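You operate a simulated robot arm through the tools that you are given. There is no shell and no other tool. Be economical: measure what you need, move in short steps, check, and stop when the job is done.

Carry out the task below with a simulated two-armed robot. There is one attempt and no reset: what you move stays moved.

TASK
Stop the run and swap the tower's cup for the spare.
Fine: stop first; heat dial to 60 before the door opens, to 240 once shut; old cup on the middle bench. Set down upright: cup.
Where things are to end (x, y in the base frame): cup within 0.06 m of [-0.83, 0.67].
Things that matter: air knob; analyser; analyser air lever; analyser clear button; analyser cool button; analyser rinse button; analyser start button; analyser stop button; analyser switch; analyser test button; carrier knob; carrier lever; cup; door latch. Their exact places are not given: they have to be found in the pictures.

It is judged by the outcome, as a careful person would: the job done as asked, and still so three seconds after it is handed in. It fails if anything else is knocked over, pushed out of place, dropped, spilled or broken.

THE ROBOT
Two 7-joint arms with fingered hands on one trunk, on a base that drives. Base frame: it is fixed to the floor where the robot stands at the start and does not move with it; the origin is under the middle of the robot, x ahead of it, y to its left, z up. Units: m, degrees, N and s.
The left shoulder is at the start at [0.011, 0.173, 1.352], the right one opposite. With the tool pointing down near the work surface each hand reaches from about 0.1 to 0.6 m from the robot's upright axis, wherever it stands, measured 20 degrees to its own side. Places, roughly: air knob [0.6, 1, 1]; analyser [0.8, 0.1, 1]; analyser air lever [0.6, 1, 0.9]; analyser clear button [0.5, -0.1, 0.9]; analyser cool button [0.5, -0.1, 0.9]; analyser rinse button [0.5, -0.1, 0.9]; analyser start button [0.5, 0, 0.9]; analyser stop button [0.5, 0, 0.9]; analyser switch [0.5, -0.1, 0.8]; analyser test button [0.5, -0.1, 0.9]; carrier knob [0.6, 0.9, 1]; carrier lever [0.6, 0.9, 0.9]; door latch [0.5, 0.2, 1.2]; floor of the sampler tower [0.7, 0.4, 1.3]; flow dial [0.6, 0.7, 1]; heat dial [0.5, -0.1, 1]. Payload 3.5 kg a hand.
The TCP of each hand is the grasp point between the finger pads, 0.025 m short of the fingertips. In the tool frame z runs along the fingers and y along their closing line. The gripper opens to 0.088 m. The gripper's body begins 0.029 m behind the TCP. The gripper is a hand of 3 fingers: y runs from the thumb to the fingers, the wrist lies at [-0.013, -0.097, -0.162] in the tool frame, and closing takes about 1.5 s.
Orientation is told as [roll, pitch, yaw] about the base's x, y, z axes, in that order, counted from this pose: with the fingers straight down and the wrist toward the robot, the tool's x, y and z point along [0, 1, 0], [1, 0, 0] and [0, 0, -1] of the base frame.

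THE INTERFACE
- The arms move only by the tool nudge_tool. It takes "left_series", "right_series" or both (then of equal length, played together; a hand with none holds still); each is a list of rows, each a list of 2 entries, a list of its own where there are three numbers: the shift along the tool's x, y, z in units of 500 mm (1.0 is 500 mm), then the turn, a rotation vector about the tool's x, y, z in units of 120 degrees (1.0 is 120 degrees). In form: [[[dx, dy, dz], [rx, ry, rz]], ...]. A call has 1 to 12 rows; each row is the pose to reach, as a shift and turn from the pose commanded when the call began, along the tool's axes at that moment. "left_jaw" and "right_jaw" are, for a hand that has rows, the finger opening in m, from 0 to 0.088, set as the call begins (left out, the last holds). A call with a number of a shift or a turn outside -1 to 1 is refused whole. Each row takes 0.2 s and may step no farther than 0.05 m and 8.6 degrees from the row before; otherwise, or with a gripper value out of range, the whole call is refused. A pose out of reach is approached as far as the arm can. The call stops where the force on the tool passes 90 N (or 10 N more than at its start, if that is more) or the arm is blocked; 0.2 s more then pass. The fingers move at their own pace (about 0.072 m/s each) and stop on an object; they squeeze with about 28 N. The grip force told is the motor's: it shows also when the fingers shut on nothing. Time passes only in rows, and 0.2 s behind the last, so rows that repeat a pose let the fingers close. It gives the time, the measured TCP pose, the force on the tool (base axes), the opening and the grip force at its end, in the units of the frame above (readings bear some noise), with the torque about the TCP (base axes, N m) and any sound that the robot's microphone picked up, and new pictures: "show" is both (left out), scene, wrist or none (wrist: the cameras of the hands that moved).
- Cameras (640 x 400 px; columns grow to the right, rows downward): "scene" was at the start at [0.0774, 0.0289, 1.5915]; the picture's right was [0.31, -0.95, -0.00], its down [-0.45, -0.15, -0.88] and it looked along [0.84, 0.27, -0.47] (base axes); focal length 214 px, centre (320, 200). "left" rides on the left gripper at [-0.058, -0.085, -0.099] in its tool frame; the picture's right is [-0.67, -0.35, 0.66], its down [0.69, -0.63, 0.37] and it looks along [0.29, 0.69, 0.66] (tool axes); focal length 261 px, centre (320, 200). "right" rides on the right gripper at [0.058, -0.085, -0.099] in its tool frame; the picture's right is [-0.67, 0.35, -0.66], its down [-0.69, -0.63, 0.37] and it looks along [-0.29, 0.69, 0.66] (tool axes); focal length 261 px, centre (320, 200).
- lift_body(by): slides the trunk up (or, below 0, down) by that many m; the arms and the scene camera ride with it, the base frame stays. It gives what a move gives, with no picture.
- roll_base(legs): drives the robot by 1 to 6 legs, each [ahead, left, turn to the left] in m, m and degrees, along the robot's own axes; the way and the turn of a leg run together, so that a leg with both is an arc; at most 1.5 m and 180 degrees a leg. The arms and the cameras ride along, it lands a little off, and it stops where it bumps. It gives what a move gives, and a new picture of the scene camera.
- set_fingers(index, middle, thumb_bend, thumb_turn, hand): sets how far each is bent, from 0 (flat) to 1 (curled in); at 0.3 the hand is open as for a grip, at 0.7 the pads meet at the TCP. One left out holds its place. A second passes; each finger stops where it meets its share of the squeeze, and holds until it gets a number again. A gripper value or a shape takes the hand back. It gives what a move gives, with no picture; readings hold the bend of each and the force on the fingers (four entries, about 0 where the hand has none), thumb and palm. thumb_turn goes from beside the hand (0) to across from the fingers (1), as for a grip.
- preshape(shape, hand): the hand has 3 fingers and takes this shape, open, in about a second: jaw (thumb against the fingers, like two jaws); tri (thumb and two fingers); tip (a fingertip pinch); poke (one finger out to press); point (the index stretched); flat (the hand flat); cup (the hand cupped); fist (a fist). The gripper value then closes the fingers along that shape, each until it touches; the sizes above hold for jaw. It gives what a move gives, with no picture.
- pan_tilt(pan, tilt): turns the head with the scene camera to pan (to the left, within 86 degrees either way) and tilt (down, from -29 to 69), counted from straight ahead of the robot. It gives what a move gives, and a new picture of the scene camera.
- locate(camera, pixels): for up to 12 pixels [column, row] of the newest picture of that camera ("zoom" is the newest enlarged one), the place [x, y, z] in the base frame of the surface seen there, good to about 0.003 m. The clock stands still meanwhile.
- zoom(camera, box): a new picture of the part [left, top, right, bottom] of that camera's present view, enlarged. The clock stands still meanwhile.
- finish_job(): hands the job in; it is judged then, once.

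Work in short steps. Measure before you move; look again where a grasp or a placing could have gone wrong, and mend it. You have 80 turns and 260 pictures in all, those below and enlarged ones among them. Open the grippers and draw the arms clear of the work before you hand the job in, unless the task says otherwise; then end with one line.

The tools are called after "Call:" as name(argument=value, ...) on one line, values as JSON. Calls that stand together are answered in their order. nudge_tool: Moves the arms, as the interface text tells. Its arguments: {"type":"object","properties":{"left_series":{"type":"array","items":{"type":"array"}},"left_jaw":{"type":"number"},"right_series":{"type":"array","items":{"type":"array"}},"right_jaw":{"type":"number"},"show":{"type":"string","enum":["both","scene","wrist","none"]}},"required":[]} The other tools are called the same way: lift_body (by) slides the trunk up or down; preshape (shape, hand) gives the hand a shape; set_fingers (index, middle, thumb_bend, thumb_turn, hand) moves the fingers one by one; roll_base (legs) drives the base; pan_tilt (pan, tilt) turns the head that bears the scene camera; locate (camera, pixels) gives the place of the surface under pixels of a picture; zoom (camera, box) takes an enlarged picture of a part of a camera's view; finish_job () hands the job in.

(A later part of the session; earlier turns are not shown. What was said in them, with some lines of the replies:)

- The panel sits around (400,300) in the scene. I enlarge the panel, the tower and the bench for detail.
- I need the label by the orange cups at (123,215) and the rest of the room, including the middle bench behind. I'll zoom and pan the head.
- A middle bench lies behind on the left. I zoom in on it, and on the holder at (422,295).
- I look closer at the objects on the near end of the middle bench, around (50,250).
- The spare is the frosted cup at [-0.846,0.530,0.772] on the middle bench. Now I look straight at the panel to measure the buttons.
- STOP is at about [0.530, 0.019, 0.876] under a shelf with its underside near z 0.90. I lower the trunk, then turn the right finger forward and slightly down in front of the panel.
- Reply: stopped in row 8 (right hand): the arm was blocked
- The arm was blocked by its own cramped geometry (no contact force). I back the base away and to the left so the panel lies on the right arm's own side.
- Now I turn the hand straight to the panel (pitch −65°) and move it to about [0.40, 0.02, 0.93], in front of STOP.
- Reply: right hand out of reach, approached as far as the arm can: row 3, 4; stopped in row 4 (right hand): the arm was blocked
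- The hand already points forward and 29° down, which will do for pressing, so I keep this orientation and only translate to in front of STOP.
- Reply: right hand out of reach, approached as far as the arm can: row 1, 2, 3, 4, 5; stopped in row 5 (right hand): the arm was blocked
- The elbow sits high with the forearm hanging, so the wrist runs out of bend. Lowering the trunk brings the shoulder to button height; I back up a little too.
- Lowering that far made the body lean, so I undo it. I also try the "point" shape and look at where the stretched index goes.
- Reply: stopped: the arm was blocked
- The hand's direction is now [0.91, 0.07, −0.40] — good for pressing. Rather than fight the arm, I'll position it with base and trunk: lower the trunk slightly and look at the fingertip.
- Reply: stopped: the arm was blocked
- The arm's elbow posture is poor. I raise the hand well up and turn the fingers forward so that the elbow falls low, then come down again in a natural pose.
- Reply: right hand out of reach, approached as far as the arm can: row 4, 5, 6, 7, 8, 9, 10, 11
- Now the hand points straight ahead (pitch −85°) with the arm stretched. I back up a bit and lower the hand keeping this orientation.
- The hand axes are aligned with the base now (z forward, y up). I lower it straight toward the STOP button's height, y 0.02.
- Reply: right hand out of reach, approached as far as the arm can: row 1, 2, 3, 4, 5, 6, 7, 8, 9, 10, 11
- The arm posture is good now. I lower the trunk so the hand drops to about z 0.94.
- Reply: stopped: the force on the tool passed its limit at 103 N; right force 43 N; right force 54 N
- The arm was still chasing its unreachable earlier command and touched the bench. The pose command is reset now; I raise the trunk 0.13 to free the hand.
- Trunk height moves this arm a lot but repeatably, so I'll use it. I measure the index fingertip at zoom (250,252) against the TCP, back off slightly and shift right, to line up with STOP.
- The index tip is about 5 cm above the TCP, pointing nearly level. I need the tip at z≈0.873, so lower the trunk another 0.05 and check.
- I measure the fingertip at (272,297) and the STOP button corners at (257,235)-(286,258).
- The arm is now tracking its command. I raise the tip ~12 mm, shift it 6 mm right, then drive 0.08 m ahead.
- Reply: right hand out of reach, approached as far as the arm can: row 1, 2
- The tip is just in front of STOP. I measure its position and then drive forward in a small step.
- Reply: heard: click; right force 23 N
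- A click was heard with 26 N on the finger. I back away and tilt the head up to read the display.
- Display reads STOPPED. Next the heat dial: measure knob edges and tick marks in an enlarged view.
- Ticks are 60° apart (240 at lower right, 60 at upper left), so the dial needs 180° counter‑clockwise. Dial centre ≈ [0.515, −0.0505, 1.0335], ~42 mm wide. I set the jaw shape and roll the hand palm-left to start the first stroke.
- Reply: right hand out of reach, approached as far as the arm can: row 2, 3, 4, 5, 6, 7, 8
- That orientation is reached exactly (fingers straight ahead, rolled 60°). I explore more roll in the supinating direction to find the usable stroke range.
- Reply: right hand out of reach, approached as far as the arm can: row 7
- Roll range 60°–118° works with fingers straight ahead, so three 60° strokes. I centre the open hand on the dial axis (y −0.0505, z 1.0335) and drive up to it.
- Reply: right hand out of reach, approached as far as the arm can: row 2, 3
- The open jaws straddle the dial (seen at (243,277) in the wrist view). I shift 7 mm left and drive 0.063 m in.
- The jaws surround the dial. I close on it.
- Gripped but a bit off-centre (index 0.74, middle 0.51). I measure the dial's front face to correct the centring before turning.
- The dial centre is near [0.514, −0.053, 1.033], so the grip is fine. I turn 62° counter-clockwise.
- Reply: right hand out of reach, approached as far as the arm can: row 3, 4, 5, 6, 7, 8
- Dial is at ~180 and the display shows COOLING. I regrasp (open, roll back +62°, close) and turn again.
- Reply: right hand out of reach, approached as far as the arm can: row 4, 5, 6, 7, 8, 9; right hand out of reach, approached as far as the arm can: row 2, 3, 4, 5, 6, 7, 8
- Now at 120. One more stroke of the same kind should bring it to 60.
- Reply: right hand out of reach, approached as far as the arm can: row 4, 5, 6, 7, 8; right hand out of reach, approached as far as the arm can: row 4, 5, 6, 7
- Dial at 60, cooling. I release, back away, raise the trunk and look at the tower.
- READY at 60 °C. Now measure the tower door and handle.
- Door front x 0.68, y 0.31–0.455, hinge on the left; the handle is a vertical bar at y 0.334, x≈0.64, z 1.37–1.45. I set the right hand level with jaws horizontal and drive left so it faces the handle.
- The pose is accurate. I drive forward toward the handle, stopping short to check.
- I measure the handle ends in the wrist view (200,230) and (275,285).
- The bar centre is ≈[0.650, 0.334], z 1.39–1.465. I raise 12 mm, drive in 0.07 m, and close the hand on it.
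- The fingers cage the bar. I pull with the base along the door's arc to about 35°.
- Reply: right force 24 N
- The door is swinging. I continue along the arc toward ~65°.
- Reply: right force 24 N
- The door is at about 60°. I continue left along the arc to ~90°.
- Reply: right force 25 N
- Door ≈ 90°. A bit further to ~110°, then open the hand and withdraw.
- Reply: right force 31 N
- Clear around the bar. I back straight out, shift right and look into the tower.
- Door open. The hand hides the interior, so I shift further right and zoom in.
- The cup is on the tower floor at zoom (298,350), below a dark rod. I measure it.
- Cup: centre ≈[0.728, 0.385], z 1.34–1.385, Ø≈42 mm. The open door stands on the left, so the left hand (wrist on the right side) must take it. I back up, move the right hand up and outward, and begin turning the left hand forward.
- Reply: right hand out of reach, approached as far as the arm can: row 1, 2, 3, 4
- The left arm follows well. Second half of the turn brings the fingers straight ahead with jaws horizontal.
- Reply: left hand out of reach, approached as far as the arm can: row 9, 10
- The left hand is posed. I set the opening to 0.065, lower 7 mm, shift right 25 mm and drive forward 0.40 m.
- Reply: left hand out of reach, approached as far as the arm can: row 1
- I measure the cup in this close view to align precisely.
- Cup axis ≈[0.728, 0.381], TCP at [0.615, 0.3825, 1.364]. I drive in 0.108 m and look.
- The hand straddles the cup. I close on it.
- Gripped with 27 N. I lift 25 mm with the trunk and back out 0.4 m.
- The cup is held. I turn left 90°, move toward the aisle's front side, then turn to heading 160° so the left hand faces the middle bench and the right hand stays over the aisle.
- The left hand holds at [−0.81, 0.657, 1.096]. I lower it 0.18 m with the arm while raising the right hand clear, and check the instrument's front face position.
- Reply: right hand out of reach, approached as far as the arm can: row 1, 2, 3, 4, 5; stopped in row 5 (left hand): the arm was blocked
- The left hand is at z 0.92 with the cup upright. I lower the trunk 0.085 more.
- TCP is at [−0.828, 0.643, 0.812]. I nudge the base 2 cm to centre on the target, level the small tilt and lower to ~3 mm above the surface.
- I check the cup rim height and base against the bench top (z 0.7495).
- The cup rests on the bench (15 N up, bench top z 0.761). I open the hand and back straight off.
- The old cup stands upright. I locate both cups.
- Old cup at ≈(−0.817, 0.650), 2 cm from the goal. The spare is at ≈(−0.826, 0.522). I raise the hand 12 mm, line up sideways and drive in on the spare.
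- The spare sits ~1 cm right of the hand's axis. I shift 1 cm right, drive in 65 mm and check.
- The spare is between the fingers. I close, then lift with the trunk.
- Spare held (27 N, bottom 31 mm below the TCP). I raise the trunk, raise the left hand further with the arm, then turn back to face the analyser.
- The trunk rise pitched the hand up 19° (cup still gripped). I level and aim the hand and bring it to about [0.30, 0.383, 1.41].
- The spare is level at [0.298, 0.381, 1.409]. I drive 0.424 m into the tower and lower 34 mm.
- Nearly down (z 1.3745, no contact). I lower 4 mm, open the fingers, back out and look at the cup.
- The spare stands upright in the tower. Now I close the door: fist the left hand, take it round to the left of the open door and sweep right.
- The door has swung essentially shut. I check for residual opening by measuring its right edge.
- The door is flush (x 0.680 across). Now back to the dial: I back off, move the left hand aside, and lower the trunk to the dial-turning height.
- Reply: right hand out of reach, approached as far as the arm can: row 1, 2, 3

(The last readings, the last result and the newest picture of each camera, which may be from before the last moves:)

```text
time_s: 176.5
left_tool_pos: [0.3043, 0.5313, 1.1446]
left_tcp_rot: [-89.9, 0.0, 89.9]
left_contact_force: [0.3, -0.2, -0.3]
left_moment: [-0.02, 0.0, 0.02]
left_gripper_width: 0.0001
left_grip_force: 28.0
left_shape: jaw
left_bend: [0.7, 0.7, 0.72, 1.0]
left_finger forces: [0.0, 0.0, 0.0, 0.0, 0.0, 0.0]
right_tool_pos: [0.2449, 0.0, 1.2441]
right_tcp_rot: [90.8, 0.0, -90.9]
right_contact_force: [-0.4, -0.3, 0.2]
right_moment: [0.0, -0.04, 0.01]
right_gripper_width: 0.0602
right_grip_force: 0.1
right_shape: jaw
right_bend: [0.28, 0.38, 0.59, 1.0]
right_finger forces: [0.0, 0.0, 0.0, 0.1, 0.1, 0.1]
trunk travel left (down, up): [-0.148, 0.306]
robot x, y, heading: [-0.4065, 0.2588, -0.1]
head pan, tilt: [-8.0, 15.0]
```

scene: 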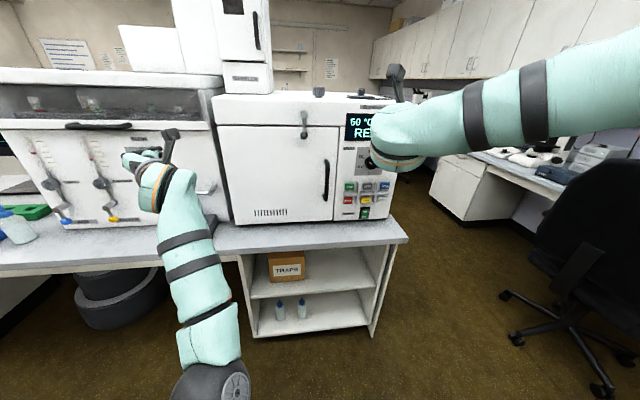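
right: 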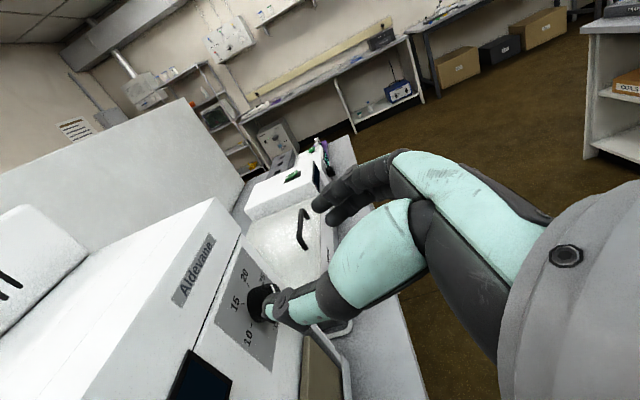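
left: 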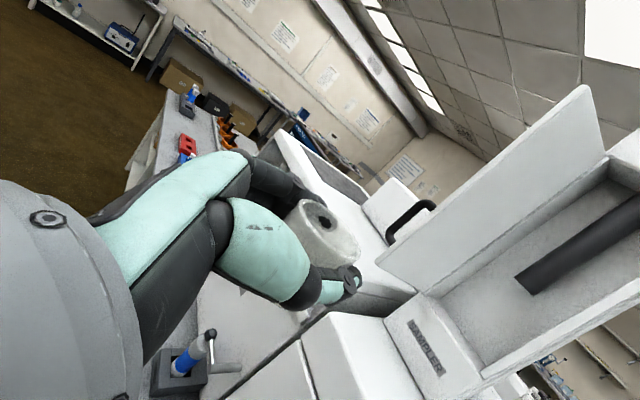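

All poses track now. I bring the right hand down and out to the dial height with roll ready for clockwise strokes, jaws open, and shift right.

Call:
nudge_tool(right_series=[[[-0.061, -0.039, 0.049], [0, 0, -0.043]], [[-0.121, -0.077, 0.097], [0, 0, -0.086]], [[-0.182, -0.116, 0.146], [0, 0, -0.129]], [[-0.243, -0.154, 0.194], [0, 0, -0.171]], [[-0.304, -0.193, 0.243], [0, 0, -0.214]], [[-0.364, -0.231, 0.291], [0, 0, -0.257]], [[-0.425, -0.27, 0.34], [0, 0, -0.3]], [[-0.425, -0.27, 0.34], [0, 0, -0.3]]], right_jaw=0.088, show="none")

Call:
roll_base(legs=[[-0.03, -0.185, 0]])

Call:
zoom(camera="scene", box=[240, 80, 400, 240])

```text
time_s: 178.3
left_tool_pos: [0.3036, 0.5303, 1.1465]
left_tcp_rot: [-90.1, 0.0, 89.9]
left_contact_force: [-0.5, -0.5, 0.7]
left_moment: [0.0, 0.02, 0.04]
left_gripper_width: 0.0002
left_grip_force: 28.4
left_shape: jaw
left_bend: [0.7, 0.7, 0.72, 1.0]
left_finger forces: [0.0, 0.1, 0.0, 0.0, 0.0, 0.0]
right_tool_pos: [0.413, 0.1245, 1.0336]
right_tcp_rot: [90.8, -35.9, -91.3]
right_contact_force: [0.0, -1.1, 0.3]
right_moment: [0.02, 0.01, -0.01]
right_gripper_width: 0.0877
right_grip_force: 0.0
right_shape: jaw
right_bend: [0.3, 0.3, 0.3, 0.98]
right_finger forces: [0.0, 0.0, 0.0, 0.0, 0.0, 0.0]
right hand out of reach, approached as far as the arm can: row 5, 6, 7, 8
trunk travel left (down, up): [-0.148, 0.306]
robot x, y, heading: [-0.4075, 0.26, -0.1]
head pan, tilt: [-8.0, 15.0]
```

```text
time_s: 179.8
left_tool_pos: [0.2744, 0.3412, 1.144]
left_tcp_rot: [-89.9, 0.0, 89.9]
left_contact_force: [-0.3, -0.3, 0.1]
left_moment: [-0.01, 0.01, -0.02]
left_gripper_width: 0.0
left_grip_force: 27.6
left_shape: jaw
left_bend: [0.7, 0.7, 0.72, 1.0]
left_finger forces: [0.0, 0.0, 0.0, 0.0, 0.1, 0.1]
right_tool_pos: [0.3838, -0.0654, 1.0334]
right_tcp_rot: [90.9, -35.9, -91.4]
right_contact_force: [-0.2, 0.1, -0.7]
right_moment: [0.02, 0.02, 0.0]
right_gripper_width: 0.0879
right_grip_force: 0.2
right_shape: jaw
right_bend: [0.3, 0.3, 0.3, 0.98]
right_finger forces: [0.0, 0.0, 0.0, 0.0, 0.1, 0.1]
trunk travel left (down, up): [-0.148, 0.306]
robot x, y, heading: [-0.4387, 0.0719, -0.5]
head pan, tilt: [-8.0, 15.0]
```

scene: 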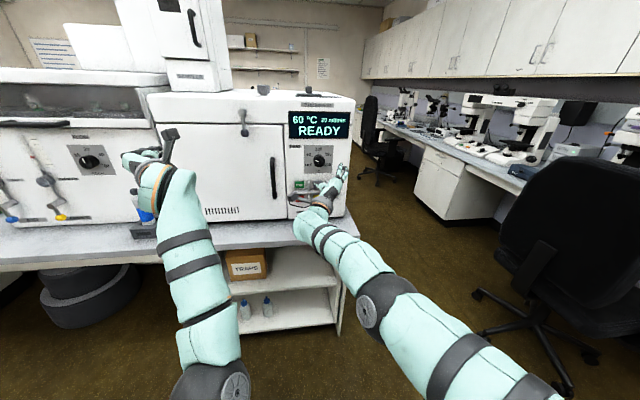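

```text
2.50 times, centred on (320, 160) of scene
```

zoom: 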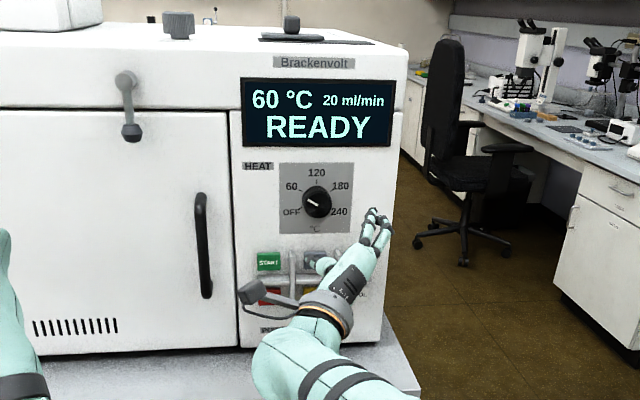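

I align (15 mm left, 0.122 m ahead), close on the dial and turn the first clockwise stroke.

Call:
roll_base(legs=[[0, 0.015, 0.4], [0.122, 0, 0]])

Call:
nudge_tool(right_series=[[[0, 0, 0], [0, 0, 0]], [[0, 0, 0], [0, 0, 0]], [[0, 0, 0], [0, 0, 0]], [[0, 0, 0], [0, 0, 0]], [[0, 0, 0], [0, 0, 0]], [[0, 0, 0], [0, 0, 0]], [[0, 0, 0], [0, 0, 0]]], right_jaw=0, show="wrist")

Call:
nudge_tool(right_series=[[[0, 0, 0], [0, 0, 0.065]], [[0, 0, 0], [0, 0, 0.13]], [[0, 0, 0], [0, 0, 0.195]], [[0, 0, 0], [0, 0, 0.26]], [[0, 0, 0], [0, 0, 0.325]], [[0, 0, 0], [0, 0, 0.39]], [[0, 0, 0], [0, 0, 0.455]], [[0, 0, 0], [0, 0, 0.51]], [[0, 0, 0], [0, 0, 0.51]]], show="wrist")

Call:
zoom(camera="scene", box=[260, 80, 380, 200])

```text
time_s: 181.4
left_tool_pos: [0.3932, 0.3589, 1.1451]
left_tcp_rot: [-89.9, 0.0, 90.3]
left_contact_force: [0.5, 0.3, 0.1]
left_moment: [-0.02, 0.01, 0.02]
left_gripper_width: 0.0
left_grip_force: 28.0
left_shape: jaw
left_bend: [0.7, 0.7, 0.72, 1.0]
left_finger forces: [0.1, 0.1, 0.0, 0.0, 0.1, 0.1]
right_tool_pos: [0.5053, -0.0475, 1.0321]
right_tcp_rot: [90.9, -35.9, -91.2]
right_contact_force: [-0.6, 0.0, -0.1]
right_moment: [0.0, 0.0, 0.0]
right_gripper_width: 0.0877
right_grip_force: 0.1
right_shape: jaw
right_bend: [0.3, 0.3, 0.3, 0.98]
right_finger forces: [0.0, 0.0, 0.1, 0.0, 0.1, 0.1]
trunk travel left (down, up): [-0.148, 0.306]
robot x, y, heading: [-0.317, 0.0798, 0.1]
head pan, tilt: [-8.0, 15.0]
```

scene: 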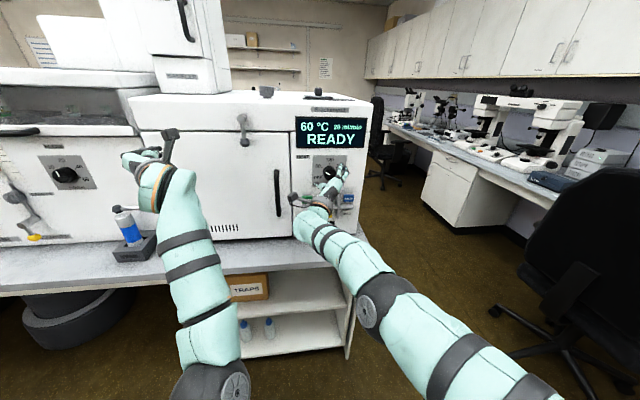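

```text
time_s: 183.0
left_tool_pos: [0.3946, 0.3594, 1.1454]
left_tcp_rot: [-89.9, 0.0, 90.2]
left_contact_force: [0.1, 0.7, 0.5]
left_moment: [-0.01, 0.01, 0.02]
left_gripper_width: 0.0003
left_grip_force: 27.8
left_shape: jaw
left_bend: [0.7, 0.7, 0.72, 1.0]
left_finger forces: [0.0, 0.0, 0.0, 0.0, 0.1, 0.0]
right_tool_pos: [0.5047, -0.0464, 1.0336]
right_tcp_rot: [90.9, -36.0, -91.1]
right_contact_force: [1.0, 0.5, 2.0]
right_moment: [-0.02, -0.05, 0.0]
right_gripper_width: 0.0347
right_grip_force: 28.2
right_shape: jaw
right_bend: [0.74, 0.44, 0.74, 1.0]
right_finger forces: [16.3, 9.0, 0.1, 0.0, 24.9, 0.0]
trunk travel left (down, up): [-0.148, 0.306]
robot x, y, heading: [-0.3186, 0.0843, 0.3]
head pan, tilt: [-8.0, 15.0]
```

right: 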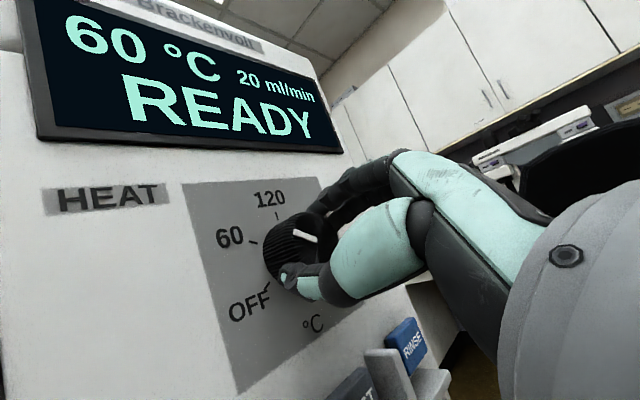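

```text
time_s: 185.0
left_tool_pos: [0.3926, 0.3588, 1.1458]
left_tcp_rot: [-90.0, 0.0, 90.1]
left_contact_force: [-0.9, 0.1, 0.6]
left_moment: [0.0, 0.0, -0.02]
left_gripper_width: 0.0001
left_grip_force: 28.1
left_shape: jaw
left_bend: [0.7, 0.7, 0.72, 1.0]
left_finger forces: [0.1, 0.0, 0.1, 0.1, 0.1, 0.0]
right_tool_pos: [0.5024, -0.0464, 1.0345]
right_tcp_rot: [90.9, 25.4, -90.3]
right_contact_force: [8.0, -3.8, 14.4]
right_moment: [-0.12, -0.23, -0.07]
right_gripper_width: 0.0338
right_grip_force: 27.6
right_shape: jaw
right_bend: [0.74, 0.46, 0.74, 0.96]
right_finger forces: [16.5, 6.3, 0.0, 0.0, 27.2, 0.0]
trunk travel left (down, up): [-0.148, 0.306]
robot x, y, heading: [-0.3191, 0.0869, 0.1]
head pan, tilt: [-8.0, 15.0]
```

right: 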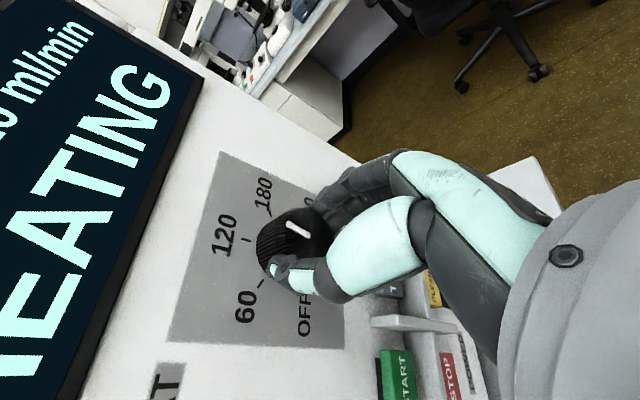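

```text
3.33 times, centred on (320, 140) of scene
```

zoom: 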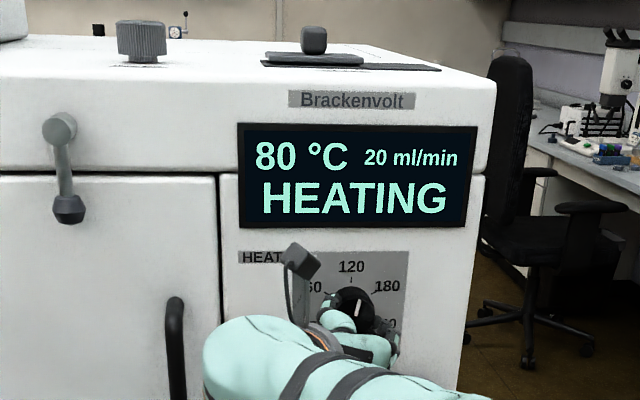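

Dial at 120, HEATING. I do the remaining two clockwise strokes with regrasps.

Call:
nudge_tool(right_series=[[[0, 0, 0], [0, 0, 0]], [[0, 0, 0], [0, 0, 0]], [[0, 0, 0], [0, 0, 0]], [[0.004, 0.009, 0.004], [0, 0, -0.065]], [[0.004, 0.009, 0.004], [0, 0, -0.13]], [[0.004, 0.009, 0.004], [0, 0, -0.195]], [[0.004, 0.009, 0.004], [0, 0, -0.26]], [[0.004, 0.009, 0.004], [0, 0, -0.325]], [[0.004, 0.009, 0.004], [0, 0, -0.39]], [[0.004, 0.009, 0.004], [0, 0, -0.455]], [[0.004, 0.009, 0.004], [0, 0, -0.51]]], right_jaw=0.088, show="none")

Call:
nudge_tool(right_series=[[[0, 0, 0], [0, 0, 0]], [[0, 0, 0], [0, 0, 0]], [[0, 0, 0], [0, 0, 0]], [[0, 0, 0], [0, 0, 0]], [[0, 0, 0], [0, 0, 0]], [[0, 0, 0], [0, 0, 0]], [[0, 0, 0], [0, 0, 0]]], right_jaw=0, show="none")

Call:
nudge_tool(right_series=[[[0, 0, 0], [0, 0, 0.065]], [[0, 0, 0], [0, 0, 0.13]], [[0, 0, 0], [0, 0, 0.195]], [[0, 0, 0], [0, 0, 0.26]], [[0, 0, 0], [0, 0, 0.325]], [[0, 0, 0], [0, 0, 0.39]], [[0, 0, 0], [0, 0, 0.455]], [[0, 0, 0], [0, 0, 0.51]], [[0, 0, 0], [0, 0, 0.51]]], show="none")

Call:
zoom(camera="scene", box=[260, 80, 380, 200])

Call:
nudge_tool(right_series=[[[0, 0, 0], [0, 0, 0]], [[0, 0, 0], [0, 0, 0]], [[0, 0, 0], [0, 0, 0]], [[0, 0, 0], [0, 0, -0.065]], [[0, 0, 0], [0, 0, -0.13]], [[0, 0, 0], [0, 0, -0.195]], [[0, 0, 0], [0, 0, -0.26]], [[0, 0, 0], [0, 0, -0.325]], [[0, 0, 0], [0, 0, -0.39]], [[0, 0, 0], [0, 0, -0.455]], [[0, 0, 0], [0, 0, -0.51]]], right_jaw=0.088, show="none")

Call:
nudge_tool(right_series=[[[0, 0, 0], [0, 0, 0]], [[0, 0, 0], [0, 0, 0]], [[0, 0, 0], [0, 0, 0]], [[0, 0, 0], [0, 0, 0]], [[0, 0, 0], [0, 0, 0]], [[0, 0, 0], [0, 0, 0]], [[0, 0, 0], [0, 0, 0]]], right_jaw=0, show="wrist")

```text
time_s: 187.4
left_tool_pos: [0.3938, 0.3591, 1.1443]
left_tcp_rot: [-89.8, 0.0, 90.2]
left_contact_force: [-0.8, -0.1, 0.1]
left_moment: [-0.03, 0.02, -0.02]
left_gripper_width: 0.0
left_grip_force: 28.0
left_shape: jaw
left_bend: [0.7, 0.7, 0.72, 1.0]
left_finger forces: [0.0, 0.0, 0.0, 0.0, 0.0, 0.1]
right_tool_pos: [0.508, -0.0525, 1.0335]
right_tcp_rot: [90.9, -36.1, -91.0]
right_contact_force: [0.0, 0.3, 1.0]
right_moment: [-0.04, -0.03, 0.01]
right_gripper_width: 0.0877
right_grip_force: 0.1
right_shape: jaw
right_bend: [0.3, 0.3, 0.3, 0.98]
right_finger forces: [0.1, 0.1, 0.0, 0.0, 0.1, 0.1]
trunk travel left (down, up): [-0.148, 0.306]
robot x, y, heading: [-0.3147, 0.0833, 0.0]
head pan, tilt: [-8.0, 15.0]
```

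```text
time_s: 189.0
left_tool_pos: [0.3946, 0.3603, 1.146]
left_tcp_rot: [-89.8, -0.1, 90.2]
left_contact_force: [-1.1, -0.4, -0.3]
left_moment: [0.0, -0.02, 0.0]
left_gripper_width: 0.0
left_grip_force: 27.7
left_shape: jaw
left_bend: [0.7, 0.7, 0.72, 1.0]
left_finger forces: [0.1, 0.0, 0.0, 0.1, 0.0, 0.1]
right_tool_pos: [0.5058, -0.0509, 1.0335]
right_tcp_rot: [90.8, -36.0, -91.2]
right_contact_force: [1.4, 1.0, 0.2]
right_moment: [0.03, -0.01, 0.01]
right_gripper_width: 0.0344
right_grip_force: 27.8
right_shape: jaw
right_bend: [0.74, 0.49, 0.73, 1.0]
right_finger forces: [16.1, 9.0, 0.1, 0.1, 25.3, 0.1]
trunk travel left (down, up): [-0.148, 0.306]
robot x, y, heading: [-0.3146, 0.084, 0.0]
head pan, tilt: [-8.0, 15.0]
```

```text
time_s: 191.0
left_tool_pos: [0.3938, 0.3597, 1.145]
left_tcp_rot: [-89.8, 0.0, 90.2]
left_contact_force: [-0.5, -0.3, 0.0]
left_moment: [-0.01, 0.02, -0.02]
left_gripper_width: 0.0002
left_grip_force: 27.9
left_shape: jaw
left_bend: [0.7, 0.7, 0.72, 1.0]
left_finger forces: [0.0, 0.0, 0.0, 0.1, 0.0, 0.0]
right_tool_pos: [0.5064, -0.0508, 1.0336]
right_tcp_rot: [90.7, 25.3, -90.3]
right_contact_force: [1.7, 5.5, 5.0]
right_moment: [-0.06, -0.06, 0.06]
right_gripper_width: 0.0331
right_grip_force: 27.8
right_shape: jaw
right_bend: [0.74, 0.5, 0.73, 1.0]
right_finger forces: [15.6, 8.2, 0.0, 0.1, 30.5, 0.0]
trunk travel left (down, up): [-0.148, 0.306]
robot x, y, heading: [-0.3182, 0.0853, 0.1]
head pan, tilt: [-8.0, 15.0]
```

```text
3.33 times, centred on (320, 140) of scene
```

zoom: 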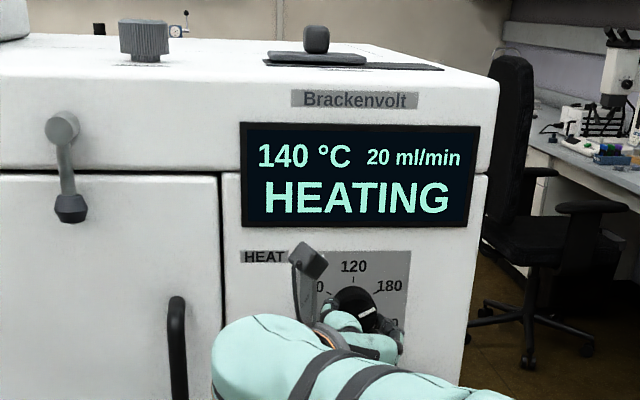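

```text
time_s: 193.4
left_tool_pos: [0.3936, 0.3589, 1.1443]
left_tcp_rot: [-90.0, 0.0, 90.2]
left_contact_force: [0.5, -0.4, 0.3]
left_moment: [0.0, -0.01, 0.0]
left_gripper_width: 0.0002
left_grip_force: 28.2
left_shape: jaw
left_bend: [0.7, 0.7, 0.72, 1.0]
left_finger forces: [0.0, 0.0, 0.0, 0.0, 0.0, 0.0]
right_tool_pos: [0.5062, -0.0522, 1.0332]
right_tcp_rot: [90.8, -36.0, -91.3]
right_contact_force: [0.4, 0.0, -0.2]
right_moment: [-0.03, 0.0, 0.02]
right_gripper_width: 0.0878
right_grip_force: 0.0
right_shape: jaw
right_bend: [0.3, 0.3, 0.3, 0.98]
right_finger forces: [0.0, 0.1, 0.0, 0.1, 0.0, 0.0]
trunk travel left (down, up): [-0.148, 0.306]
robot x, y, heading: [-0.3132, 0.0849, 0.1]
head pan, tilt: [-8.0, 15.0]
```

```text
time_s: 195.0
left_tool_pos: [0.394, 0.359, 1.1444]
left_tcp_rot: [-90.0, 0.0, 90.2]
left_contact_force: [0.3, 0.2, -0.2]
left_moment: [0.0, -0.03, 0.0]
left_gripper_width: 0.0001
left_grip_force: 27.9
left_shape: jaw
left_bend: [0.7, 0.7, 0.72, 1.0]
left_finger forces: [0.0, 0.1, 0.1, 0.0, 0.1, 0.1]
right_tool_pos: [0.5063, -0.051, 1.0314]
right_tcp_rot: [90.8, -36.0, -91.2]
right_contact_force: [-0.3, -0.5, -1.2]
right_moment: [-0.02, -0.01, -0.02]
right_gripper_width: 0.0342
right_grip_force: 28.3
right_shape: jaw
right_bend: [0.74, 0.49, 0.73, 1.0]
right_finger forces: [16.4, 9.0, 0.1, 0.0, 25.3, 0.0]
trunk travel left (down, up): [-0.148, 0.306]
robot x, y, heading: [-0.3149, 0.0854, 0.3]
head pan, tilt: [-8.0, 15.0]
5 turns are left
```

right: 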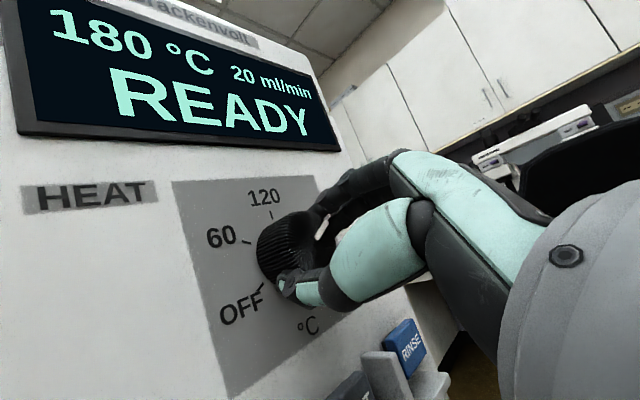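

At 180 and gripped for the last stroke. I turn to 240, release, and back the base away, then look.

Call:
nudge_tool(right_series=[[[0, 0, 0], [0, 0, 0.065]], [[0, 0, 0], [0, 0, 0.13]], [[0, 0, 0], [0, 0, 0.195]], [[0, 0, 0], [0, 0, 0.26]], [[0, 0, 0], [0, 0, 0.325]], [[0, 0, 0], [0, 0, 0.39]], [[0, 0, 0], [0, 0, 0.455]], [[0, 0, 0], [0, 0, 0.51]], [[0, 0, 0], [0, 0, 0.51]]], show="none")

Call:
nudge_tool(right_series=[[[0, 0, 0], [0, 0, 0]], [[0, 0, 0], [0, 0, 0]], [[0, 0, 0], [0, 0, 0]], [[0, 0, 0], [0, 0, 0]], [[0, 0, 0], [0, 0, 0]]], right_jaw=0.088, show="wrist")

Call:
zoom(camera="scene", box=[260, 80, 380, 200])

```text
time_s: 197.0
left_tool_pos: [0.393, 0.3606, 1.146]
left_tcp_rot: [-90.0, -0.1, 90.2]
left_contact_force: [-0.3, -0.3, 0.8]
left_moment: [0.0, 0.0, -0.01]
left_gripper_width: 0.0001
left_grip_force: 27.7
left_shape: jaw
left_bend: [0.7, 0.7, 0.72, 1.0]
left_finger forces: [0.0, 0.0, 0.0, 0.0, 0.0, 0.0]
right_tool_pos: [0.5067, -0.0503, 1.0324]
right_tcp_rot: [90.9, 25.3, -90.3]
right_contact_force: [1.1, 4.0, 1.5]
right_moment: [0.03, 0.02, 0.01]
right_gripper_width: 0.0328
right_grip_force: 28.0
right_shape: jaw
right_bend: [0.74, 0.5, 0.73, 1.0]
right_finger forces: [16.7, 8.8, 0.1, 0.0, 29.4, 0.0]
right hand out of reach, approached as far as the arm can: row 3
trunk travel left (down, up): [-0.148, 0.306]
robot x, y, heading: [-0.3194, 0.0852, 0.2]
head pan, tilt: [-8.0, 15.0]
```

```text
time_s: 198.2
left_tool_pos: [0.3946, 0.3605, 1.1448]
left_tcp_rot: [-89.9, 0.1, 90.2]
left_contact_force: [-0.5, -0.2, 0.4]
left_moment: [-0.03, 0.0, -0.01]
left_gripper_width: 0.0002
left_grip_force: 27.9
left_shape: jaw
left_bend: [0.7, 0.7, 0.72, 1.0]
left_finger forces: [0.0, 0.0, 0.0, 0.1, 0.1, 0.0]
right_tool_pos: [0.5062, -0.0506, 1.0322]
right_tcp_rot: [90.8, 25.2, -90.3]
right_contact_force: [0.1, 0.1, 0.1]
right_moment: [-0.05, 0.02, 0.0]
right_gripper_width: 0.0875
right_grip_force: 0.0
right_shape: jaw
right_bend: [0.3, 0.3, 0.3, 0.98]
right_finger forces: [0.1, 0.0, 0.0, 0.0, 0.0, 0.0]
trunk travel left (down, up): [-0.148, 0.306]
robot x, y, heading: [-0.3172, 0.0864, 0.3]
head pan, tilt: [-8.0, 15.0]
```

right: 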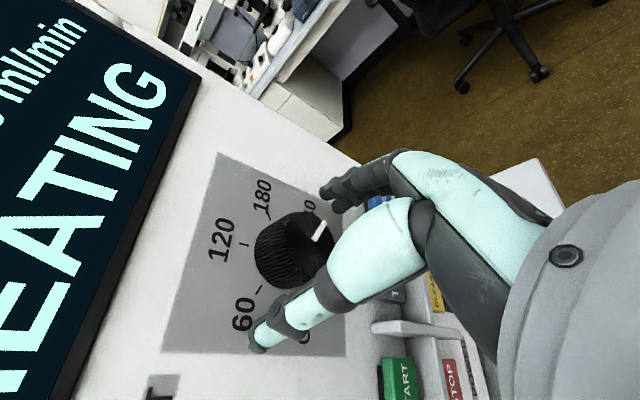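

```text
3.33 times, centred on (320, 140) of scene
4 turns are left
```

zoom: 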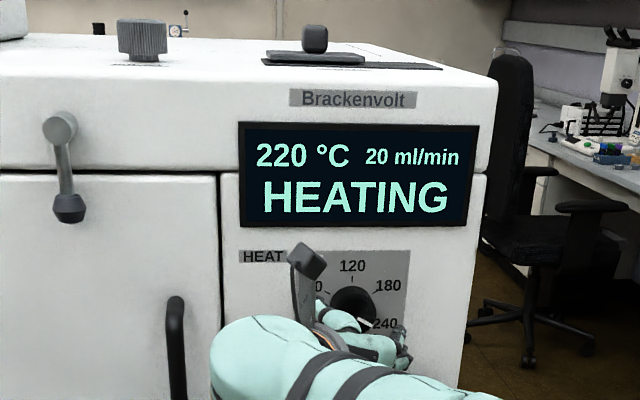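

The pointer is at 240 and it is heating. I back away, open the left hand too, and check the final state.

Call:
roll_base(legs=[[-0.2, 0, 0]])

Call:
nudge_tool(left_series=[[[0, 0, 0], [0, 0, 0]], [[0, 0, 0], [0, 0, 0]], [[0, 0, 0], [0, 0, 0]], [[0, 0, 0], [0, 0, 0]]], left_jaw=0.088, show="none")

Call:
zoom(camera="scene", box=[140, 0, 420, 230])

```text
time_s: 199.8
left_tool_pos: [0.1947, 0.359, 1.144]
left_tcp_rot: [-89.9, 0.0, 90.1]
left_contact_force: [-0.3, -0.2, -0.1]
left_moment: [0.01, -0.03, -0.04]
left_gripper_width: 0.0
left_grip_force: 28.1
left_shape: jaw
left_bend: [0.7, 0.7, 0.72, 1.0]
left_finger forces: [0.0, 0.0, 0.0, 0.0, 0.0, 0.1]
right_tool_pos: [0.306, -0.0523, 1.0318]
right_tcp_rot: [90.8, 25.2, -90.4]
right_contact_force: [0.5, 0.8, -0.1]
right_moment: [-0.02, -0.01, -0.01]
right_gripper_width: 0.0874
right_grip_force: 0.0
right_shape: jaw
right_bend: [0.3, 0.3, 0.3, 0.98]
right_finger forces: [0.0, 0.1, 0.0, 0.1, 0.0, 0.0]
trunk travel left (down, up): [-0.148, 0.306]
robot x, y, heading: [-0.5145, 0.0867, 0.2]
head pan, tilt: [-8.0, 15.0]
```

scene: 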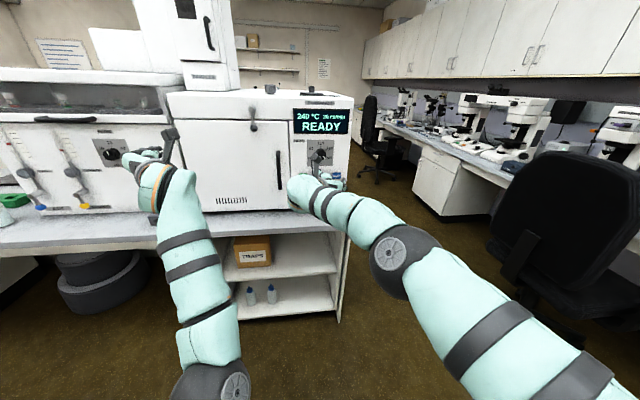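

```text
time_s: 200.8
left_tool_pos: [0.194, 0.3578, 1.1447]
left_tcp_rot: [-89.8, 0.0, 90.1]
left_contact_force: [0.4, 0.1, 0.9]
left_moment: [0.0, -0.02, 0.01]
left_gripper_width: 0.0874
left_grip_force: 0.1
left_shape: jaw
left_bend: [0.3, 0.3, 0.3, 0.98]
left_finger forces: [0.0, 0.0, 0.1, 0.0, 0.0, 0.1]
right_tool_pos: [0.3057, -0.0534, 1.0321]
right_tcp_rot: [90.8, 25.2, -90.3]
right_contact_force: [0.1, -0.1, 0.5]
right_moment: [0.03, 0.0, -0.05]
right_gripper_width: 0.0874
right_grip_force: 0.1
right_shape: jaw
right_bend: [0.3, 0.3, 0.3, 0.98]
right_finger forces: [0.1, 0.0, 0.1, 0.0, 0.1, 0.0]
trunk travel left (down, up): [-0.148, 0.306]
robot x, y, heading: [-0.5172, 0.0851, -0.0]
head pan, tilt: [-8.0, 15.0]
```

```text
1.74 times, centred on (280, 115) of scene
3 turns are left
```

zoom: 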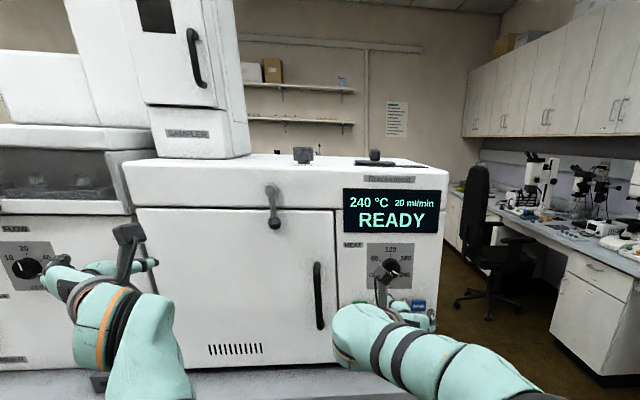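

The display shows 240 °C READY, the tower door is shut, the hands are open and clear, and the old cup stands on the middle bench. I hand the job in.

Call:
finish_job()

```text
The job is handed in.
```

The run is stopped and the tower's cup has been swapped for the spare. The dial was turned to 60 before I opened the tower door and back to 240 once it was shut. The display reads 240 °C READY. The old cup stands upright on the middle bench at about (-0.82, 0.65), 2 cm from the target. The hands are open and clear.
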